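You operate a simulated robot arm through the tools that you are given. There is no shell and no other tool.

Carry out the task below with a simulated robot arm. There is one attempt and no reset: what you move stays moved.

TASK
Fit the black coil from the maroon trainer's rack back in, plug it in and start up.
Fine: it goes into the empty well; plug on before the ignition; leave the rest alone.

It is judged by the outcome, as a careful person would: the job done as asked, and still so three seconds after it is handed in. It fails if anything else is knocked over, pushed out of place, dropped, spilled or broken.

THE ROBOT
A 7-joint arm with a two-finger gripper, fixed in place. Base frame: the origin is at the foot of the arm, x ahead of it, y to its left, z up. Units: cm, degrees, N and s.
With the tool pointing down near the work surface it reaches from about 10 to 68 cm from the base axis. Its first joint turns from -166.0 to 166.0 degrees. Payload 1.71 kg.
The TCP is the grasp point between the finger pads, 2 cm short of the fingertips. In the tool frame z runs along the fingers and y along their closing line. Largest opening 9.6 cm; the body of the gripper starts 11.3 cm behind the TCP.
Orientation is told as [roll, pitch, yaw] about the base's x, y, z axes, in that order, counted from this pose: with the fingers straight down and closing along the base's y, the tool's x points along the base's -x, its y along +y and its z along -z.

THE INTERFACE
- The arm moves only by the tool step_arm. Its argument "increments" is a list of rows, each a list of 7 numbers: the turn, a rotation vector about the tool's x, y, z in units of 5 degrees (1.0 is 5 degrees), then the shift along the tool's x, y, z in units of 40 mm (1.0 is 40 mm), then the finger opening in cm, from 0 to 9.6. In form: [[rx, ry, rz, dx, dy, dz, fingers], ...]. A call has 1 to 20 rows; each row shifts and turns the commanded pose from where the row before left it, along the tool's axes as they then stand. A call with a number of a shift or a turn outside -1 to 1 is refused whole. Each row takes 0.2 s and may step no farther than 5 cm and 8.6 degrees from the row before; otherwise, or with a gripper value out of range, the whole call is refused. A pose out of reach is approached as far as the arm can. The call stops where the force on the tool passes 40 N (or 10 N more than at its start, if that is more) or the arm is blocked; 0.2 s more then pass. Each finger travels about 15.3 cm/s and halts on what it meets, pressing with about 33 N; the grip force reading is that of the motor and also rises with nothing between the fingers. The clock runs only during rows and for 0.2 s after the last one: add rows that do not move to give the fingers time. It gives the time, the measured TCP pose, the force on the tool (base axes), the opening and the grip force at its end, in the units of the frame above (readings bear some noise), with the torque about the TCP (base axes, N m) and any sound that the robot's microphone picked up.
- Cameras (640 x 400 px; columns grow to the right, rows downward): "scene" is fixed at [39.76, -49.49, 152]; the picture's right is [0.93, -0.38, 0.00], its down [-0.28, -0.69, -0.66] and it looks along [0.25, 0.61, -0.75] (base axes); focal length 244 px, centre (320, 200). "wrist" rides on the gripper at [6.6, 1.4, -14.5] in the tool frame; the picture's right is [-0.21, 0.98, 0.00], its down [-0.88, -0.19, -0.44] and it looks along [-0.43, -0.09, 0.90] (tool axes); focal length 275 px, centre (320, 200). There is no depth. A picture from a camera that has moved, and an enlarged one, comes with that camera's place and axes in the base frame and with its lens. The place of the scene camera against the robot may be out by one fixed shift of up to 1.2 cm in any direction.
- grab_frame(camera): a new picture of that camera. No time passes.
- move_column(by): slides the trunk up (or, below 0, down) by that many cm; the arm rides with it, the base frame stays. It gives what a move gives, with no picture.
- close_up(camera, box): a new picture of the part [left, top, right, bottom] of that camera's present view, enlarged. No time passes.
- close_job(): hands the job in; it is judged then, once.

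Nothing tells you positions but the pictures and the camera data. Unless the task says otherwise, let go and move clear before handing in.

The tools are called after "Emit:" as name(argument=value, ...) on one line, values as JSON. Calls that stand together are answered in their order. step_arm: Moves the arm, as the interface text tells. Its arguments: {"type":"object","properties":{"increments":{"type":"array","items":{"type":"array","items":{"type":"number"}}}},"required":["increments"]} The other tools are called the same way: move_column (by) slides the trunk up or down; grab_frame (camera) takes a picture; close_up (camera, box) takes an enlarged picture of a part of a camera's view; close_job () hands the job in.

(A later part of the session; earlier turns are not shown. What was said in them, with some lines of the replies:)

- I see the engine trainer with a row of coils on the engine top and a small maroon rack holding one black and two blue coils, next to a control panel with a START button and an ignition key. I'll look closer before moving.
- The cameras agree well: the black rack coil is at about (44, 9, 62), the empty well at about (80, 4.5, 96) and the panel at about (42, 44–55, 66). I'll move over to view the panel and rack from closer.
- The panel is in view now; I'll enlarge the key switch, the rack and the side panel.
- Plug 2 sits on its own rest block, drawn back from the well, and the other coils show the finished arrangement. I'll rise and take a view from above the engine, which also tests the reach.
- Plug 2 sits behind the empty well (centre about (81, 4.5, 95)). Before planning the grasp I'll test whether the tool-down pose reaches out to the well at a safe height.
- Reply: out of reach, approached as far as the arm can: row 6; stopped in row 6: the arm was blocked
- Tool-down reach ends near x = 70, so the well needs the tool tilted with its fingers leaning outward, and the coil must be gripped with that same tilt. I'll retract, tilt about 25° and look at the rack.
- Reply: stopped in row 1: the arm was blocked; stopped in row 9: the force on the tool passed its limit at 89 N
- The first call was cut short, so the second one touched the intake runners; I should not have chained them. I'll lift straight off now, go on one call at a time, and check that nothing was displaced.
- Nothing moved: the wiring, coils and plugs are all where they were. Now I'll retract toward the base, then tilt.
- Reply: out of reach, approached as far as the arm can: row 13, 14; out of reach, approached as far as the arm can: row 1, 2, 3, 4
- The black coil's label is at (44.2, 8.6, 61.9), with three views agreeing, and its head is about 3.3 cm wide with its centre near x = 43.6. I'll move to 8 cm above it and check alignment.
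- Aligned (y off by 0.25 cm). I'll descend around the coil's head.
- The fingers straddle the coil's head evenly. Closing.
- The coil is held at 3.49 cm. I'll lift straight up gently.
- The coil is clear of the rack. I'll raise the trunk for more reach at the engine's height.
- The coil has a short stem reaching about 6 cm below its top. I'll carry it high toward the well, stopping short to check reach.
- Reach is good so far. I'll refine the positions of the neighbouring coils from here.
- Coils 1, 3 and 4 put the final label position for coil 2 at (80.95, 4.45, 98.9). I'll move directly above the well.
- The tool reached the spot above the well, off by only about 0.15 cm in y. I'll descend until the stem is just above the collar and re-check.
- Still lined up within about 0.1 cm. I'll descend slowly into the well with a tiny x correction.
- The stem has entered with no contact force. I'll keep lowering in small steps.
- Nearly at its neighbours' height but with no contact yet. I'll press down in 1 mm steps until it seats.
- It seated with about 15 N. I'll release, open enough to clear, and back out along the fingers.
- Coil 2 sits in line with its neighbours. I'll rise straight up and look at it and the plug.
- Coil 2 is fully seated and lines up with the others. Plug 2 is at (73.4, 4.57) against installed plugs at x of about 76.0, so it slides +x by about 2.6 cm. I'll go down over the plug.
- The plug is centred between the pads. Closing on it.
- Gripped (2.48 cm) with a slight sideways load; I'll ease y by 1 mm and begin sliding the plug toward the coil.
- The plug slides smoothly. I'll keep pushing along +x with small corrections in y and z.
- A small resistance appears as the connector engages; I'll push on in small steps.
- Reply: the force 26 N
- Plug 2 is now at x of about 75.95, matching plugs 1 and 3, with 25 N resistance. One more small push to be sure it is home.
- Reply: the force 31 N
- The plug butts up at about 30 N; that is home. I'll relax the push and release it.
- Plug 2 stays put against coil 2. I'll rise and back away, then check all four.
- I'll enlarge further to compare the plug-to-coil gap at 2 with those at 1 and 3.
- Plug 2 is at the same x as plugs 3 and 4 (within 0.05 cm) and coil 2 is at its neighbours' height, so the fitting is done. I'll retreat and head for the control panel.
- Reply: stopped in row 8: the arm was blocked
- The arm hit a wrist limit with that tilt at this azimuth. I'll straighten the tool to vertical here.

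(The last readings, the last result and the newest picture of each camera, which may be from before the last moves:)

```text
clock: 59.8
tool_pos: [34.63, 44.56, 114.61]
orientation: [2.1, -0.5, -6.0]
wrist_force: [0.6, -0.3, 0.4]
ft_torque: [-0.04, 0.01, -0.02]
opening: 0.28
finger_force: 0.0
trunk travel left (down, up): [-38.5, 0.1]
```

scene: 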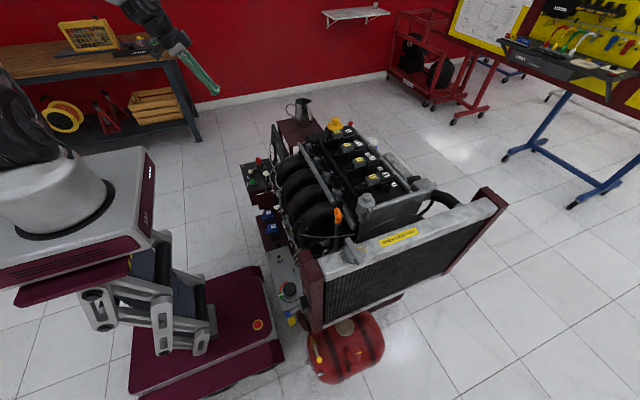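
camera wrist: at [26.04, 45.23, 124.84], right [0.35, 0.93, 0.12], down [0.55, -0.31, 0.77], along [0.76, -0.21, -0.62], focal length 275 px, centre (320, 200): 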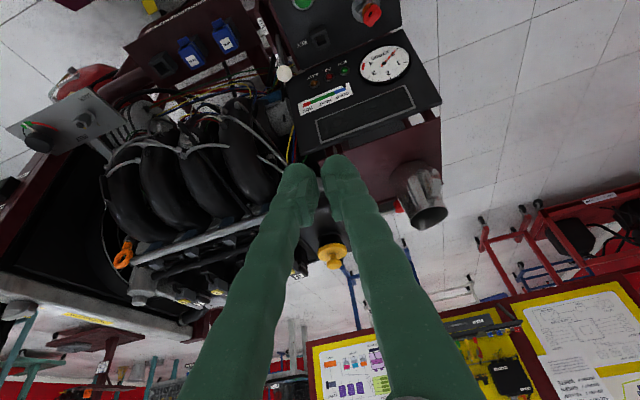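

Vertical now. I'll lower the trunk so the panel comes within comfortable reach.

Emit:
move_column(by=-20)

Emit:
grab_frame(camera="wrist")

Emit:
grab_frame(camera="scene")

```text
clock: 61.9
tool_pos: [34.93, 44.36, 94.66]
orientation: [2.0, -0.5, -5.9]
wrist_force: [0.3, -1.1, 0.1]
ft_torque: [0.03, 0.01, -0.01]
opening: 0.28
finger_force: 0.1
trunk travel left (down, up): [-18.5, 20.1]
```

```text
taken
camera wrist: at [28.25, 46.12, 109.12], right [0.31, 0.95, 0.04], down [0.85, -0.29, 0.45], along [0.43, -0.11, -0.89], focal length 275 px, centre (320, 200)
```

wrist: 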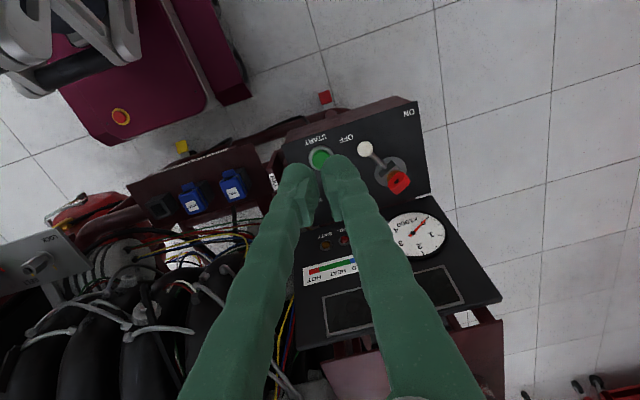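

```text
taken
```

scene: 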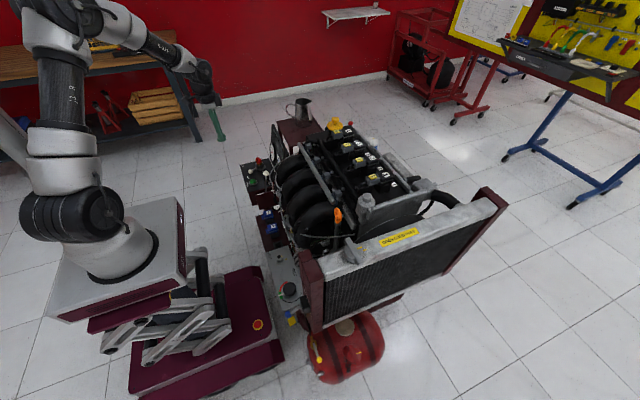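

Emit:
close_up(camera="wrist", box=[280, 90, 440, 210])

Emit:
close_up(camera="wrist", box=[345, 125, 425, 205])

Emit:
close_up(camera="scene", box=[232, 145, 312, 205])

```text
3.33 times, centred on (360, 150) of wrist
camera zoom: at [28.25, 46.12, 109.12], right [0.31, 0.95, 0.04], down [0.85, -0.29, 0.45], along [0.43, -0.11, -0.89], focal length 918 px, centre (187, 367)
```

zoom: 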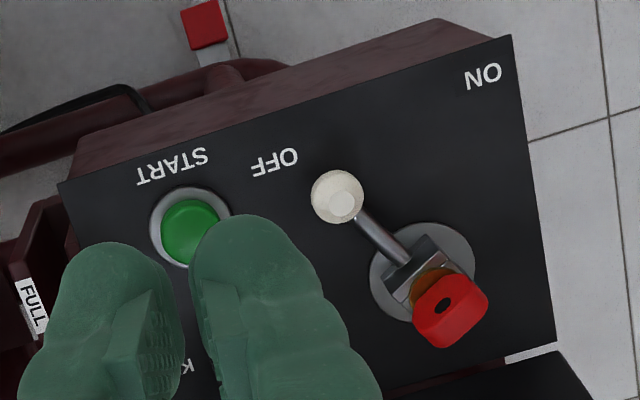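

```text
5.00 times, centred on (385, 165) of wrist
camera zoom: at [28.25, 46.12, 109.12], right [0.31, 0.95, 0.04], down [0.85, -0.29, 0.45], along [0.43, -0.11, -0.89], focal length 1376 px, centre (-5, 375)
```

zoom: 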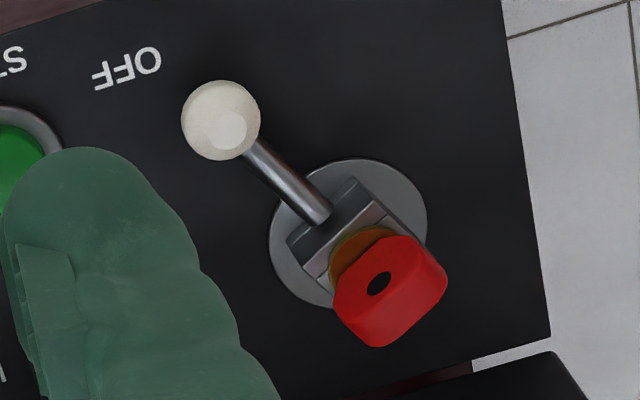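

```text
6.67 times, centred on (272, 175) of scene
camera zoom: at [39.76, -49.49, 152.0], right [0.93, -0.38, 0.0], down [-0.28, -0.69, -0.66], along [0.25, 0.61, -0.75], focal length 1623 px, centre (640, 367)
```

zoom: 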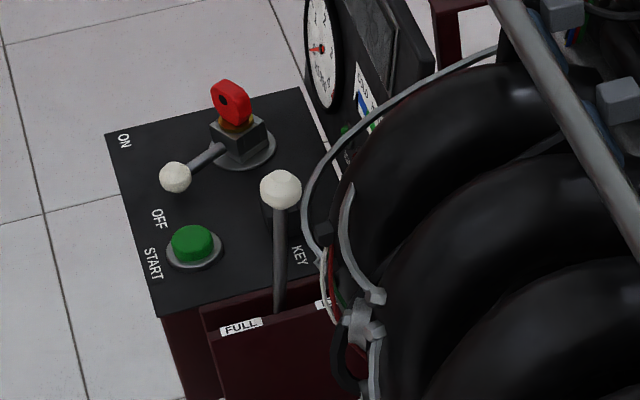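

The panel is level at z of about 65.8, with the lever knob at (41.9, 50.6, 67.8) pivoting about (47.6, 54); OFF is toward −y and ON toward +y. I'll square up the closed fingers and move above the gap between the START button and the knob.

Emit:
step_arm(increments=[[0.4, 0, -0.6, 0, 0, 0, 0.3], [0, 0, -0.6, 0, 0, 0, 0.3], [0, 0, 0, 0, 0, 0, 0.3]])

```text
clock: 62.7
tool_pos: [34.9, 44.5, 94.73]
orientation: [0.0, -0.5, 0.1]
wrist_force: [0.0, 1.1, 0.1]
ft_torque: [0.01, 0.01, -0.03]
opening: 0.31
finger_force: 0.0
trunk travel left (down, up): [-18.5, 20.1]
```

Emit:
step_arm(increments=[[0, 0, 0, -0.279, 0.129, 0.696, 0.3], [0, 0, 0, -0.279, 0.129, 0.696, 0.3], [0, 0, 0, -0.279, 0.129, 0.696, 0.3], [0, 0, 0, -0.279, 0.129, 0.696, 0.3], [0, 0, 0, -0.279, 0.129, 0.696, 0.3], [0, 0, 0, -0.279, 0.129, 0.696, 0.3], [0, 0, 0, 0, 0, 0, 0.3]])

Emit:
grab_frame(camera="wrist")

Emit:
close_up(camera="scene", box=[212, 115, 332, 205])

```text
clock: 64.3
tool_pos: [41.74, 47.6, 78.17]
orientation: [0.0, -0.6, 0.1]
wrist_force: [1.0, 0.4, -1.0]
ft_torque: [0.01, 0.0, 0.04]
opening: 0.32
finger_force: 0.1
trunk travel left (down, up): [-18.5, 20.1]
```

```text
taken
camera wrist: at [35.04, 49.12, 92.49], right [0.2, 0.98, 0.0], down [0.87, -0.18, 0.45], along [0.44, -0.09, -0.89], focal length 275 px, centre (320, 200)
```

wrist: 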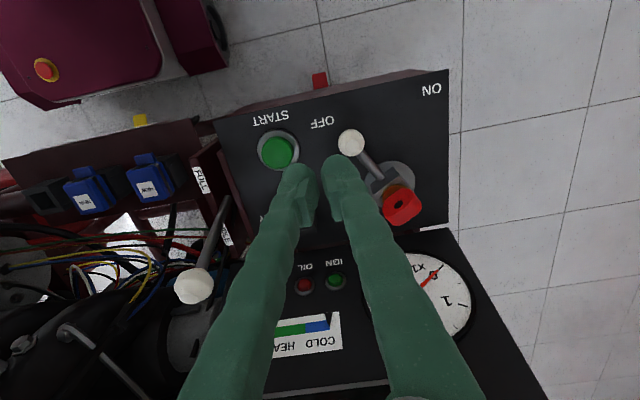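

```text
4.44 times, centred on (272, 160) of scene
camera zoom: at [39.76, -49.49, 152.0], right [0.93, -0.38, 0.0], down [-0.28, -0.69, -0.66], along [0.25, 0.61, -0.75], focal length 1082 px, centre (533, 378)
```

zoom: 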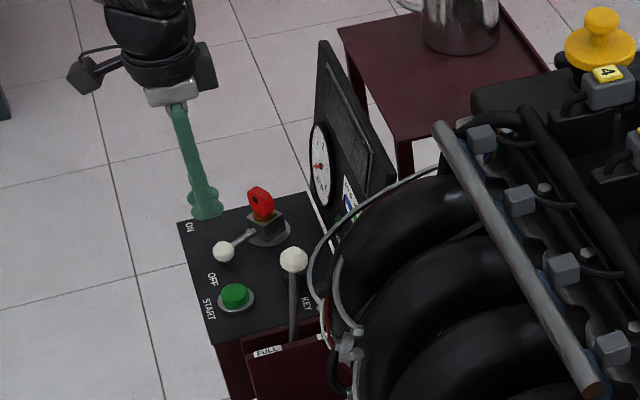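

The sleeves are bulky, so I'll cage the knob loosely between the pads (3.2 cm apart) and move it that way, without crowding the START button.

Emit:
step_arm(increments=[[0, 0, 0, 0.035, 0.37, 0, 3.4], [0, 0, 0, 0.035, 0.37, 0, 3.4], [0, 0, 0, 0, 0, 0.5, 3.4], [0, 0, 0, 0, 0, 0.5, 3.4], [0, 0, 0, 0, 0, 0, 3.4]])

Emit:
grab_frame(camera="wrist")

Emit:
close_up(camera="scene", box=[212, 115, 332, 205])

```text
clock: 65.5
tool_pos: [41.68, 50.61, 74.09]
orientation: [-0.1, -0.6, 0.0]
wrist_force: [-0.5, -0.1, -0.1]
ft_torque: [-0.01, 0.0, 0.01]
opening: 3.41
finger_force: 0.1
trunk travel left (down, up): [-18.5, 20.1]
```

```text
taken
camera wrist: at [34.82, 52.07, 88.46], right [0.21, 0.98, 0.0], down [0.87, -0.18, 0.45], along [0.44, -0.09, -0.89], focal length 275 px, centre (320, 200)
```

wrist: 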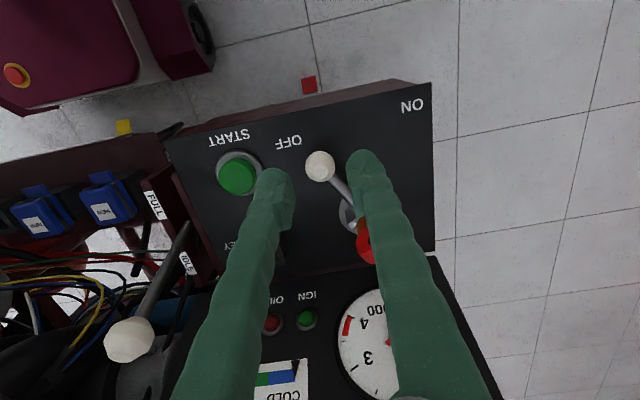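

```text
4.44 times, centred on (272, 160) of scene
camera zoom: at [39.76, -49.49, 152.0], right [0.93, -0.38, 0.0], down [-0.28, -0.69, -0.66], along [0.25, 0.61, -0.75], focal length 1082 px, centre (533, 378)
```

zoom: 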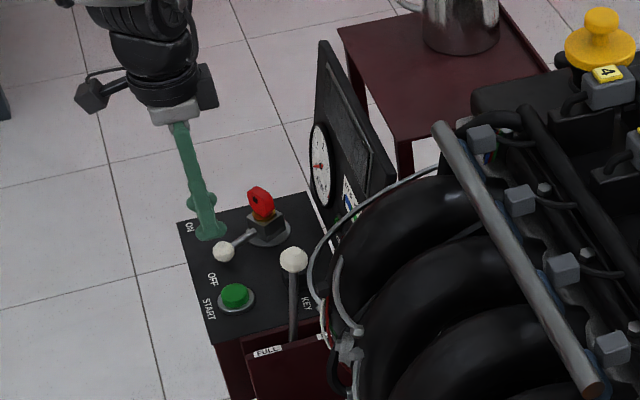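

Emit:
step_arm(increments=[[0, 0, 0, 0.03, 0, 0.4, 3.4], [0, 0, 0, 0.02, 0, 0.4, 3.4], [0, 0, 0, 0, 0, 0.35, 3.4], [0, 0, 0, 0, 0, 0.25, 3.4], [0, 0, 0, 0, 0, 0, 3.4]])

Emit:
close_up(camera="wrist", box=[220, 100, 440, 260])

Emit:
close_up(camera="scene", box=[232, 145, 312, 205])

```text
clock: 66.7
tool_pos: [41.4, 50.62, 68.3]
orientation: [-0.1, -0.7, 0.0]
wrist_force: [0.8, 0.2, 0.7]
ft_torque: [-0.03, 0.0, 0.0]
opening: 3.4
finger_force: 0.0
trunk travel left (down, up): [-18.5, 20.1]
```

```text
2.50 times, centred on (330, 180) of wrist
camera zoom: at [34.64, 52.02, 82.82], right [0.21, 0.98, 0.0], down [0.87, -0.18, 0.45], along [0.44, -0.09, -0.89], focal length 688 px, centre (295, 250)
```

zoom: 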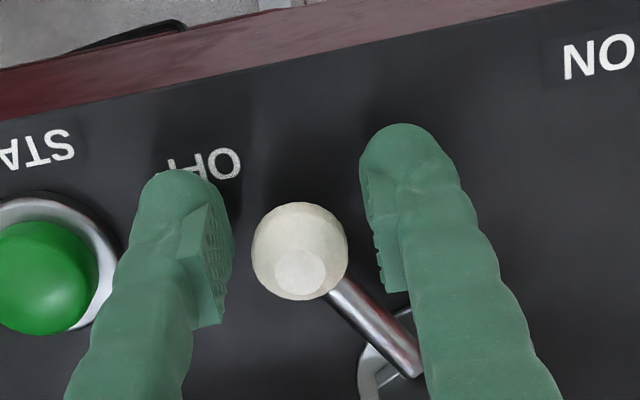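

```text
6.67 times, centred on (272, 175) of scene
camera zoom: at [39.76, -49.49, 152.0], right [0.93, -0.38, 0.0], down [-0.28, -0.69, -0.66], along [0.25, 0.61, -0.75], focal length 1623 px, centre (640, 367)
```

zoom: 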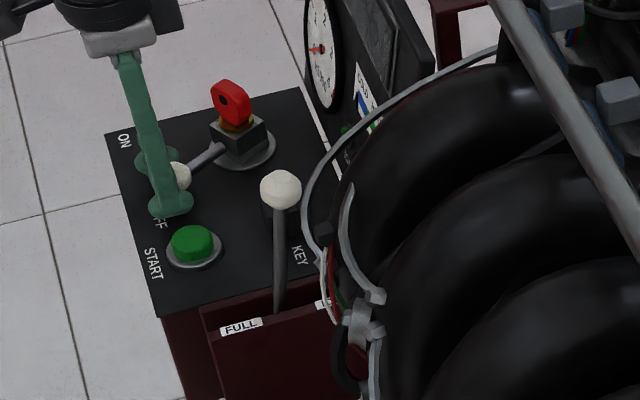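

The knob sits cleanly between the pads. I'll sweep it toward ON (+y).

Emit:
step_arm(increments=[[0, 0, 0, 0, 0.15, 0, 3.4], [0, 0, 0, 0, 0.15, 0, 3.4], [0, 0, 0, 0, 0.15, 0, 3.4], [0, 0, 0, 0, 0.15, 0, 3.4], [0, 0, 0, 0, 0.15, 0, 3.4], [0, 0, 0, 0, 0.15, 0, 3.4], [0, 0, 0, 0, 0, 0, 3.4]])

Emit:
grab_frame(camera="wrist")

Emit:
close_up(camera="scene", box=[232, 145, 312, 205])

```text
clock: 68.3
tool_pos: [41.41, 54.33, 68.46]
orientation: [0.0, -0.6, 0.1]
wrist_force: [0.2, -0.9, -0.2]
ft_torque: [-0.01, 0.04, 0.0]
opening: 3.41
finger_force: 0.0
trunk travel left (down, up): [-18.5, 20.1]
```

```text
taken
camera wrist: at [34.73, 55.69, 82.86], right [0.2, 0.98, 0.0], down [0.87, -0.18, 0.45], along [0.44, -0.09, -0.89], focal length 275 px, centre (320, 200)
```

wrist: 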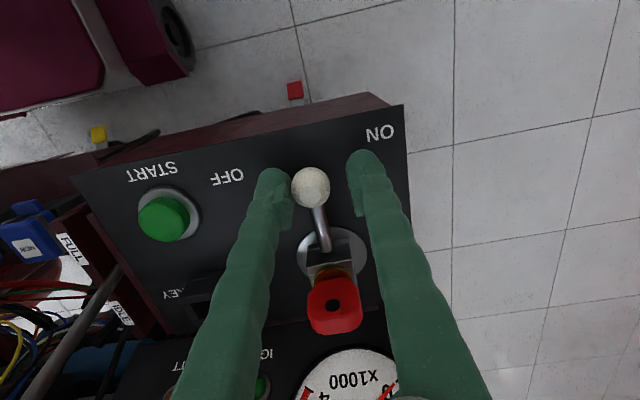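

```text
6.67 times, centred on (272, 175) of scene
camera zoom: at [39.76, -49.49, 152.0], right [0.93, -0.38, 0.0], down [-0.28, -0.69, -0.66], along [0.25, 0.61, -0.75], focal length 1623 px, centre (640, 367)
```

zoom: 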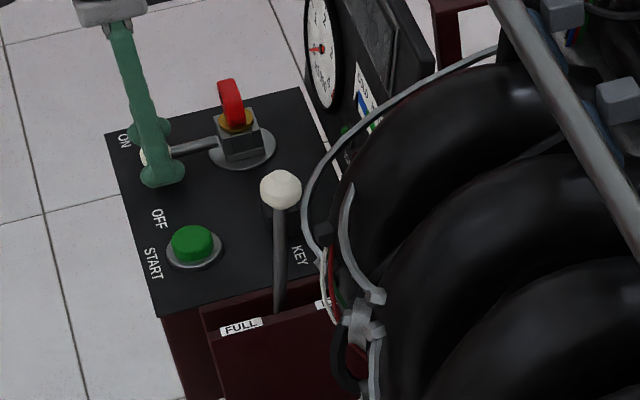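

The lever turns freely along with the key. Continuing toward ON.

Emit:
step_arm(increments=[[0, 0, 0, 0, 0.12, 0, 3.4], [0, 0, 0, 0, 0.12, 0, 3.4], [0, 0, 0, 0, 0.12, 0, 3.4], [0, 0, 0, 0, 0.1, 0, 3.4], [0, 0, 0, 0, 0.1, 0, 3.4], [0, 0, 0, 0, 0.1, 0, 3.4], [0, 0, 0, 0, 0, 0, 3.4]])

Emit:
grab_frame(camera="wrist")

Emit:
close_up(camera="scene", box=[232, 145, 312, 205])

```text
clock: 69.9
tool_pos: [41.41, 57.03, 68.46]
orientation: [-0.1, -0.6, 0.1]
wrist_force: [-0.4, 1.4, 0.3]
ft_torque: [0.03, 0.01, 0.01]
opening: 3.4
finger_force: 0.0
trunk travel left (down, up): [-18.5, 20.1]
```

```text
taken
camera wrist: at [34.66, 58.36, 82.84], right [0.21, 0.98, 0.0], down [0.87, -0.18, 0.45], along [0.44, -0.09, -0.89], focal length 275 px, centre (320, 200)
```

wrist: 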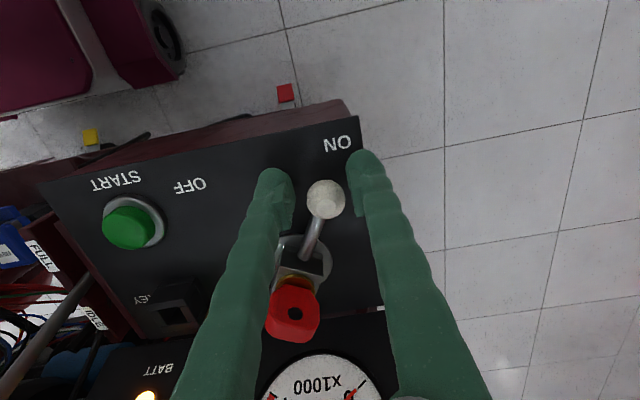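

```text
6.67 times, centred on (272, 175) of scene
camera zoom: at [39.76, -49.49, 152.0], right [0.93, -0.38, 0.0], down [-0.28, -0.69, -0.66], along [0.25, 0.61, -0.75], focal length 1623 px, centre (640, 367)
```

zoom: 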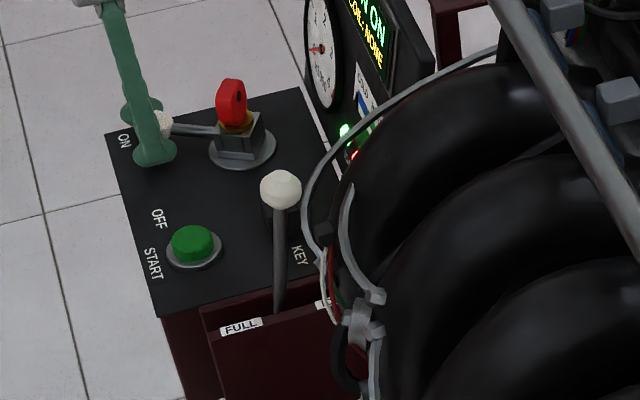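

The ignition came on: the lever clicked over to ON and the display and lamps are lit. I'll read the display.

Emit:
close_up(camera="scene", box=[262, 140, 302, 180])

Emit:
close_up(camera="wrist", box=[220, 120, 420, 280])

```text
10.00 times, centred on (282, 160) of scene
camera zoom: at [39.76, -49.49, 152.0], right [0.93, -0.38, 0.0], down [-0.28, -0.69, -0.66], along [0.25, 0.61, -0.75], focal length 2435 px, centre (700, 600)
```

zoom: 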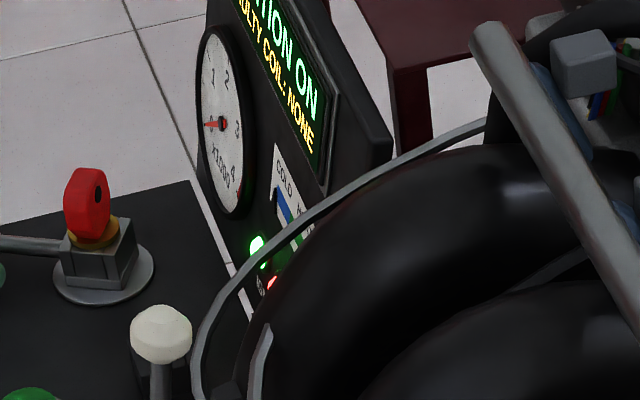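

```text
2.50 times, centred on (320, 200) of wrist
camera zoom: at [34.66, 58.36, 82.84], right [0.21, 0.98, 0.0], down [0.87, -0.18, 0.45], along [0.44, -0.09, -0.89], focal length 688 px, centre (320, 200)
```

zoom: 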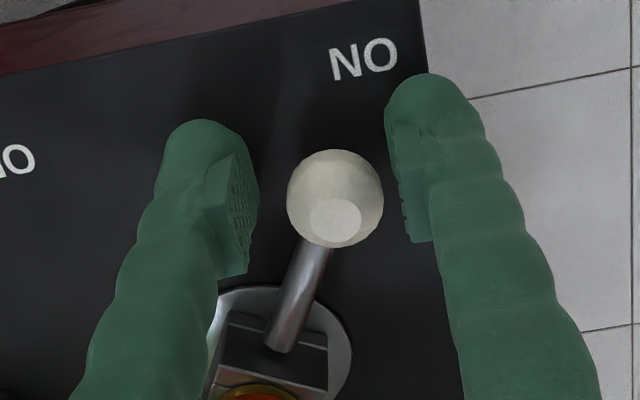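

The display reads "IGNITION ON / FAULTY COIL: NONE", so the coil and plug are recognised. I'll rise, close the fingers and move above START.

Emit:
step_arm(increments=[[0, 0, 0, 0, 0, -0.6, 3.4], [0, 0, 0, 0, 0, -0.8, 3.4], [0, 0, 0, 0, 0, -0.8, 3.4], [0, 0, 0, -0.01, -0.55, 0, 2], [0, 0, 0, -0.01, -0.55, 0, 1], [0, 0, 0, -0.01, -0.55, 0, 0], [0, 0, 0, -0.01, -0.55, 0, 0], [0, 0, 0, -0.01, -0.55, 0, 0], [0, 0, 0, -0.01, -0.55, 0, 0], [0, 0, 0, 0, 0, 0, 0], [0, 0, 0, 0, 0, 0, 0]])

Emit:
grab_frame(camera="wrist")

Emit:
close_up(camera="scene", box=[232, 135, 312, 205])

```text
clock: 72.3
tool_pos: [41.28, 43.76, 77.5]
orientation: [-0.1, -0.6, 0.1]
wrist_force: [0.1, -0.3, 0.0]
ft_torque: [-0.01, 0.01, 0.02]
opening: 0.0
finger_force: 30.0
trunk travel left (down, up): [-18.5, 20.1]
```

```text
taken
camera wrist: at [34.66, 45.15, 91.76], right [0.21, 0.98, 0.0], down [0.87, -0.18, 0.45], along [0.44, -0.09, -0.89], focal length 275 px, centre (320, 200)
```

wrist: 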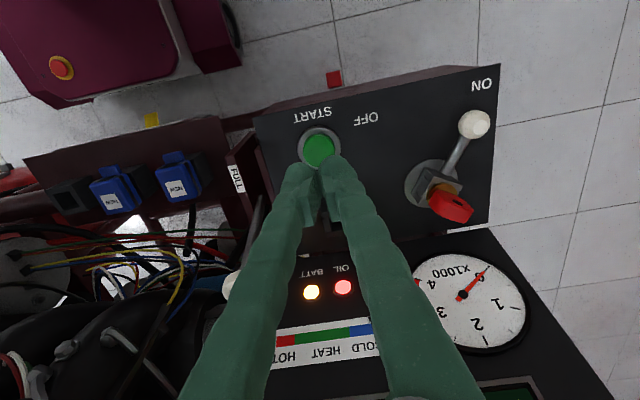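

```text
5.71 times, centred on (272, 170) of scene
camera zoom: at [39.76, -49.49, 152.0], right [0.93, -0.38, 0.0], down [-0.28, -0.69, -0.66], along [0.25, 0.61, -0.75], focal length 1391 px, centre (594, 371)
```

zoom: 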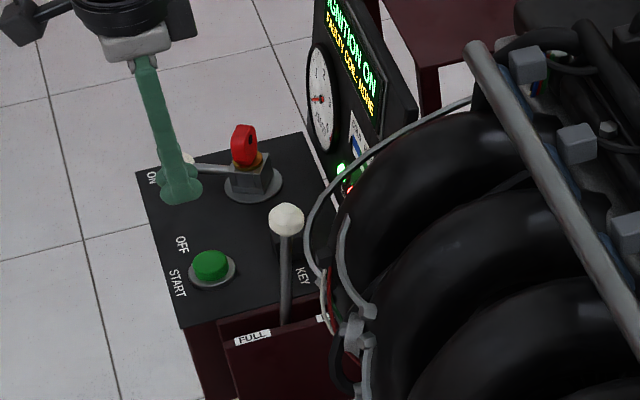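

Lever stays at ON and the fingertips are over START. I'll come down to just above the button.

Emit:
step_arm(increments=[[0, 0, 0, -0.04, -0.025, 0.6, 0], [0, 0, 0, 0, 0, 0.6, 0], [0, 0, 0, 0, 0, 0.4, 0], [0, 0, 0, 0, 0, 0.2, 0], [0, 0, 0, 0, 0, 0, 0]])

Emit:
close_up(camera="scene", box=[232, 145, 312, 205])

Emit:
grab_frame(camera="wrist")

```text
clock: 73.5
tool_pos: [41.62, 43.7, 70.1]
orientation: [-0.2, -0.6, 0.0]
wrist_force: [0.2, 0.0, -0.4]
ft_torque: [0.01, -0.03, 0.03]
opening: 0.02
finger_force: 29.5
trunk travel left (down, up): [-18.5, 20.1]
```

```text
6.67 times, centred on (272, 175) of scene
camera zoom: at [39.76, -49.49, 152.0], right [0.93, -0.38, 0.0], down [-0.28, -0.69, -0.66], along [0.25, 0.61, -0.75], focal length 1623 px, centre (640, 367)
```

zoom: 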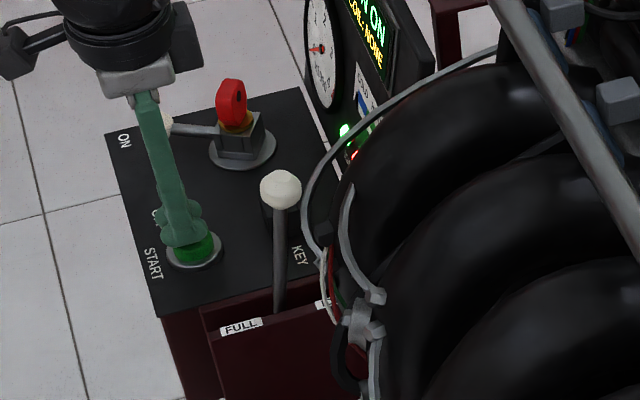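

```text
taken
camera wrist: at [34.9, 45.0, 84.49], right [0.21, 0.98, 0.0], down [0.87, -0.18, 0.45], along [0.44, -0.09, -0.89], focal length 275 px, centre (320, 200)
```

wrist: 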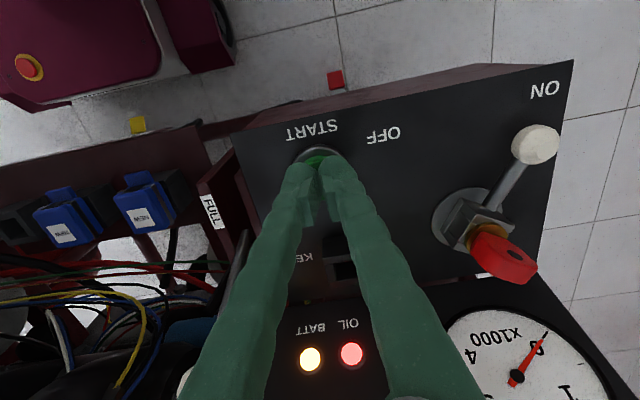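

Emit:
step_arm(increments=[[0, 0, 0, 0, 0, 0.05, 0], [0, 0, 0, 0, 0, 0.05, 0], [0, 0, 0, 0, 0, 0.05, 0], [0, 0, 0, 0, 0, 0.04, 0], [0, 0, 0, 0, 0, 0, 0]])

Emit:
close_up(camera="scene", box=[232, 145, 312, 205])

```text
clock: 74.7
tool_pos: [41.68, 43.5, 69.36]
orientation: [-0.1, -0.6, 0.0]
wrist_force: [0.1, 1.4, 2.6]
ft_torque: [0.0, -0.03, 0.03]
opening: 0.58
finger_force: 29.3
trunk travel left (down, up): [-18.5, 20.1]
heard: click
```

```text
6.67 times, centred on (272, 175) of scene
camera zoom: at [39.76, -49.49, 152.0], right [0.93, -0.38, 0.0], down [-0.28, -0.69, -0.66], along [0.25, 0.61, -0.75], focal length 1623 px, centre (640, 367)
```

zoom: 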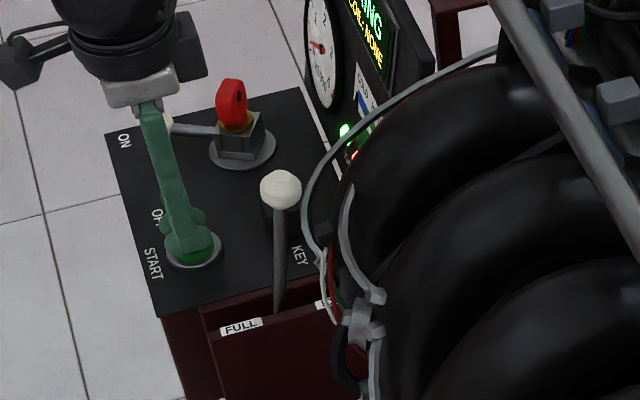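

A click was heard and the display changed to cranking. I'll hold the button while it cranks.

Emit:
step_arm(increments=[[0, 0, 0, 0, 0, 0.02, 0], [0, 0, 0, 0, 0, 0, 0], [0, 0, 0, 0, 0, 0, 0], [0, 0, 0, 0, 0, 0, 0], [0, 0, 0, 0, 0, 0, 0], [0, 0, 0, 0, 0, 0, 0], [0, 0, 0, 0, 0, 0, 0], [0, 0, 0, 0, 0, 0, 0]])

Emit:
close_up(camera="scene", box=[262, 130, 312, 180])

```text
clock: 76.5
tool_pos: [41.7, 43.36, 69.3]
orientation: [0.0, -0.6, 0.1]
wrist_force: [-1.2, 1.1, 3.2]
ft_torque: [0.02, 0.01, -0.01]
opening: 0.61
finger_force: 29.5
trunk travel left (down, up): [-18.5, 20.1]
```

```text
8.00 times, centred on (287, 155) of scene
camera zoom: at [39.76, -49.49, 152.0], right [0.93, -0.38, 0.0], down [-0.28, -0.69, -0.66], along [0.25, 0.61, -0.75], focal length 1948 px, centre (584, 560)
```

zoom: 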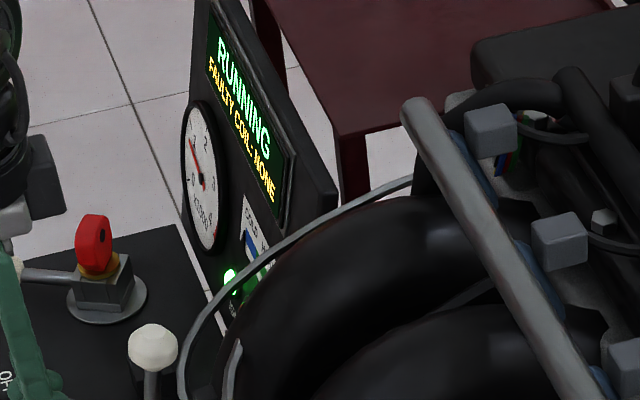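

The engine is RUNNING with no faulty coil. I'll lift off the button and move clear.

Emit:
step_arm(increments=[[0, 0, 0, 0, 0, -0.2, 0.6], [0, 0, 0, 0, 0, -0.5, 0.6], [0, 0, 0, 0, 0, -0.8, 0.6], [0, 0, 0, 0, 0, -0.8, 0.6], [0, 0, 0, 0, 0, -0.8, 0.6], [0, 0, 0, 0.3, 0, -0.8, 0.6], [0, 0, 0, 0.5, 0, -0.5, 0.6], [0, 0, 0, 0.5, 0, 0, 0.6], [0, 0, 0, 0, 0, 0, 0.6]])

Emit:
grab_frame(camera="wrist")

Emit:
grab_frame(camera="scene")

Emit:
close_up(camera="scene", box=[230, 110, 430, 235])

Emit:
close_up(camera="scene", box=[330, 130, 410, 190])

Emit:
close_up(camera="scene", box=[232, 130, 312, 205])

```text
clock: 78.5
tool_pos: [36.31, 43.61, 86.8]
orientation: [0.0, -0.5, 0.1]
wrist_force: [-0.2, -0.1, -0.5]
ft_torque: [0.04, -0.01, 0.01]
opening: 0.6
finger_force: 0.0
trunk travel left (down, up): [-18.5, 20.1]
```

```text
taken
camera wrist: at [29.58, 45.03, 101.15], right [0.21, 0.98, 0.0], down [0.87, -0.18, 0.45], along [0.44, -0.09, -0.89], focal length 275 px, centre (320, 200)
```

wrist: 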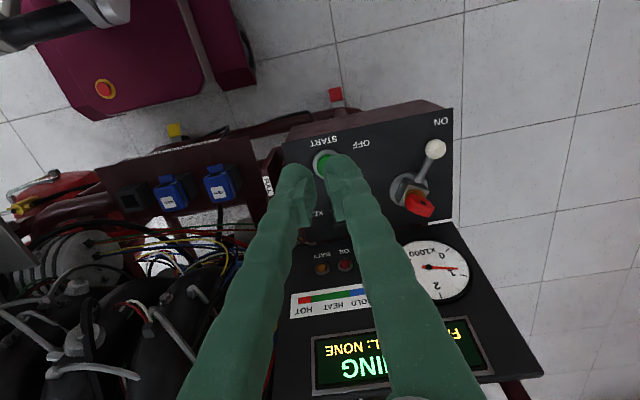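

```text
taken
```

scene: 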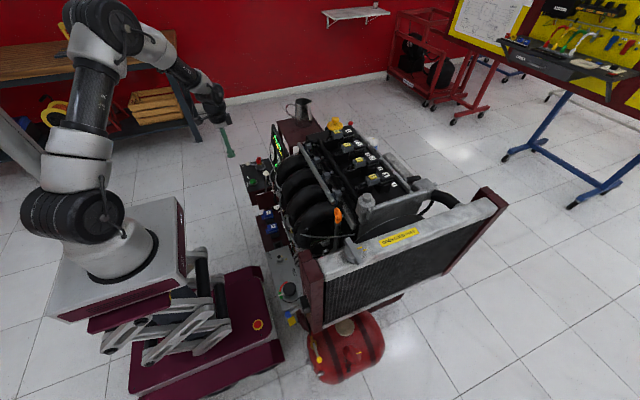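

```text
3.20 times, centred on (330, 172) of scene
camera zoom: at [39.76, -49.49, 152.0], right [0.93, -0.38, 0.0], down [-0.28, -0.69, -0.66], along [0.25, 0.61, -0.75], focal length 779 px, centre (288, 288)
```

zoom: 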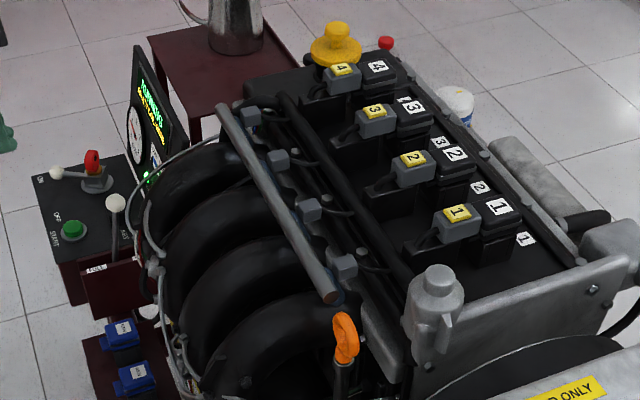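

```text
6.67 times, centred on (370, 160) of scene
camera zoom: at [39.76, -49.49, 152.0], right [0.93, -0.38, 0.0], down [-0.28, -0.69, -0.66], along [0.25, 0.61, -0.75], focal length 1623 px, centre (-13, 467)
```

zoom: 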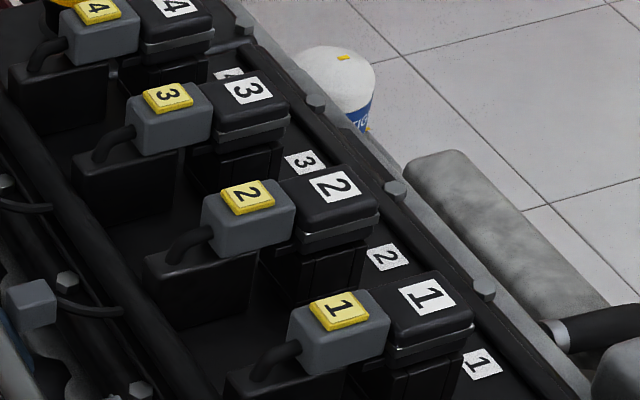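

```text
5.33 times, centred on (272, 168) of scene
camera zoom: at [39.76, -49.49, 152.0], right [0.93, -0.38, 0.0], down [-0.28, -0.69, -0.66], along [0.25, 0.61, -0.75], focal length 1298 px, centre (576, 373)
```

zoom: 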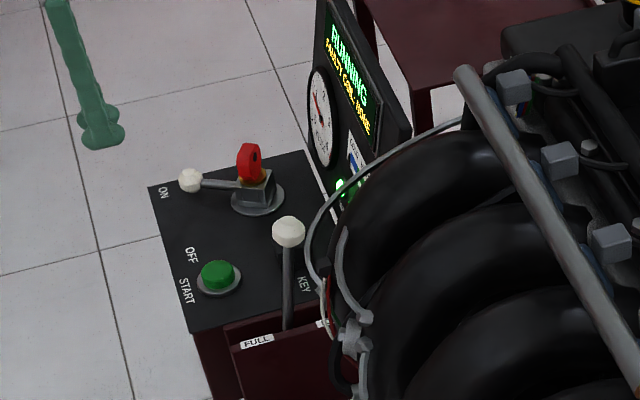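

The engine is running and the display shows no faulty coil. Coil 2 is seated with its plug on, the ignition lever is at ON, the blue coils, throttle and everything else are where they started, and the arm is clear. I'm handing in the job.

Emit:
close_job()

```text
The job is handed in.
```

The black coil (number 2) is back in the empty well with its plug on, and the engine is running. The display read "RUNNING / FAULTY COIL: NONE" when I handed the job in. I pushed the plug on before I turned the ignition lever to ON and pressed START.

- **Contact with the engine:** early on, the gripper came down on the black intake runners with about 89 N. I had sent a second move before checking that the first one had finished. I lifted straight off, and the pictures afterwards showed nothing moved or damaged.
- **Fit of coil 2:** its plug lines up with the others, but the gap between plug and coil looks about 2 mm wider than on its neighbours. The coil sits at the same height as the rest.

The blue coils, the throttle lever and everything else are where they were, and the arm is clear of the trainer.
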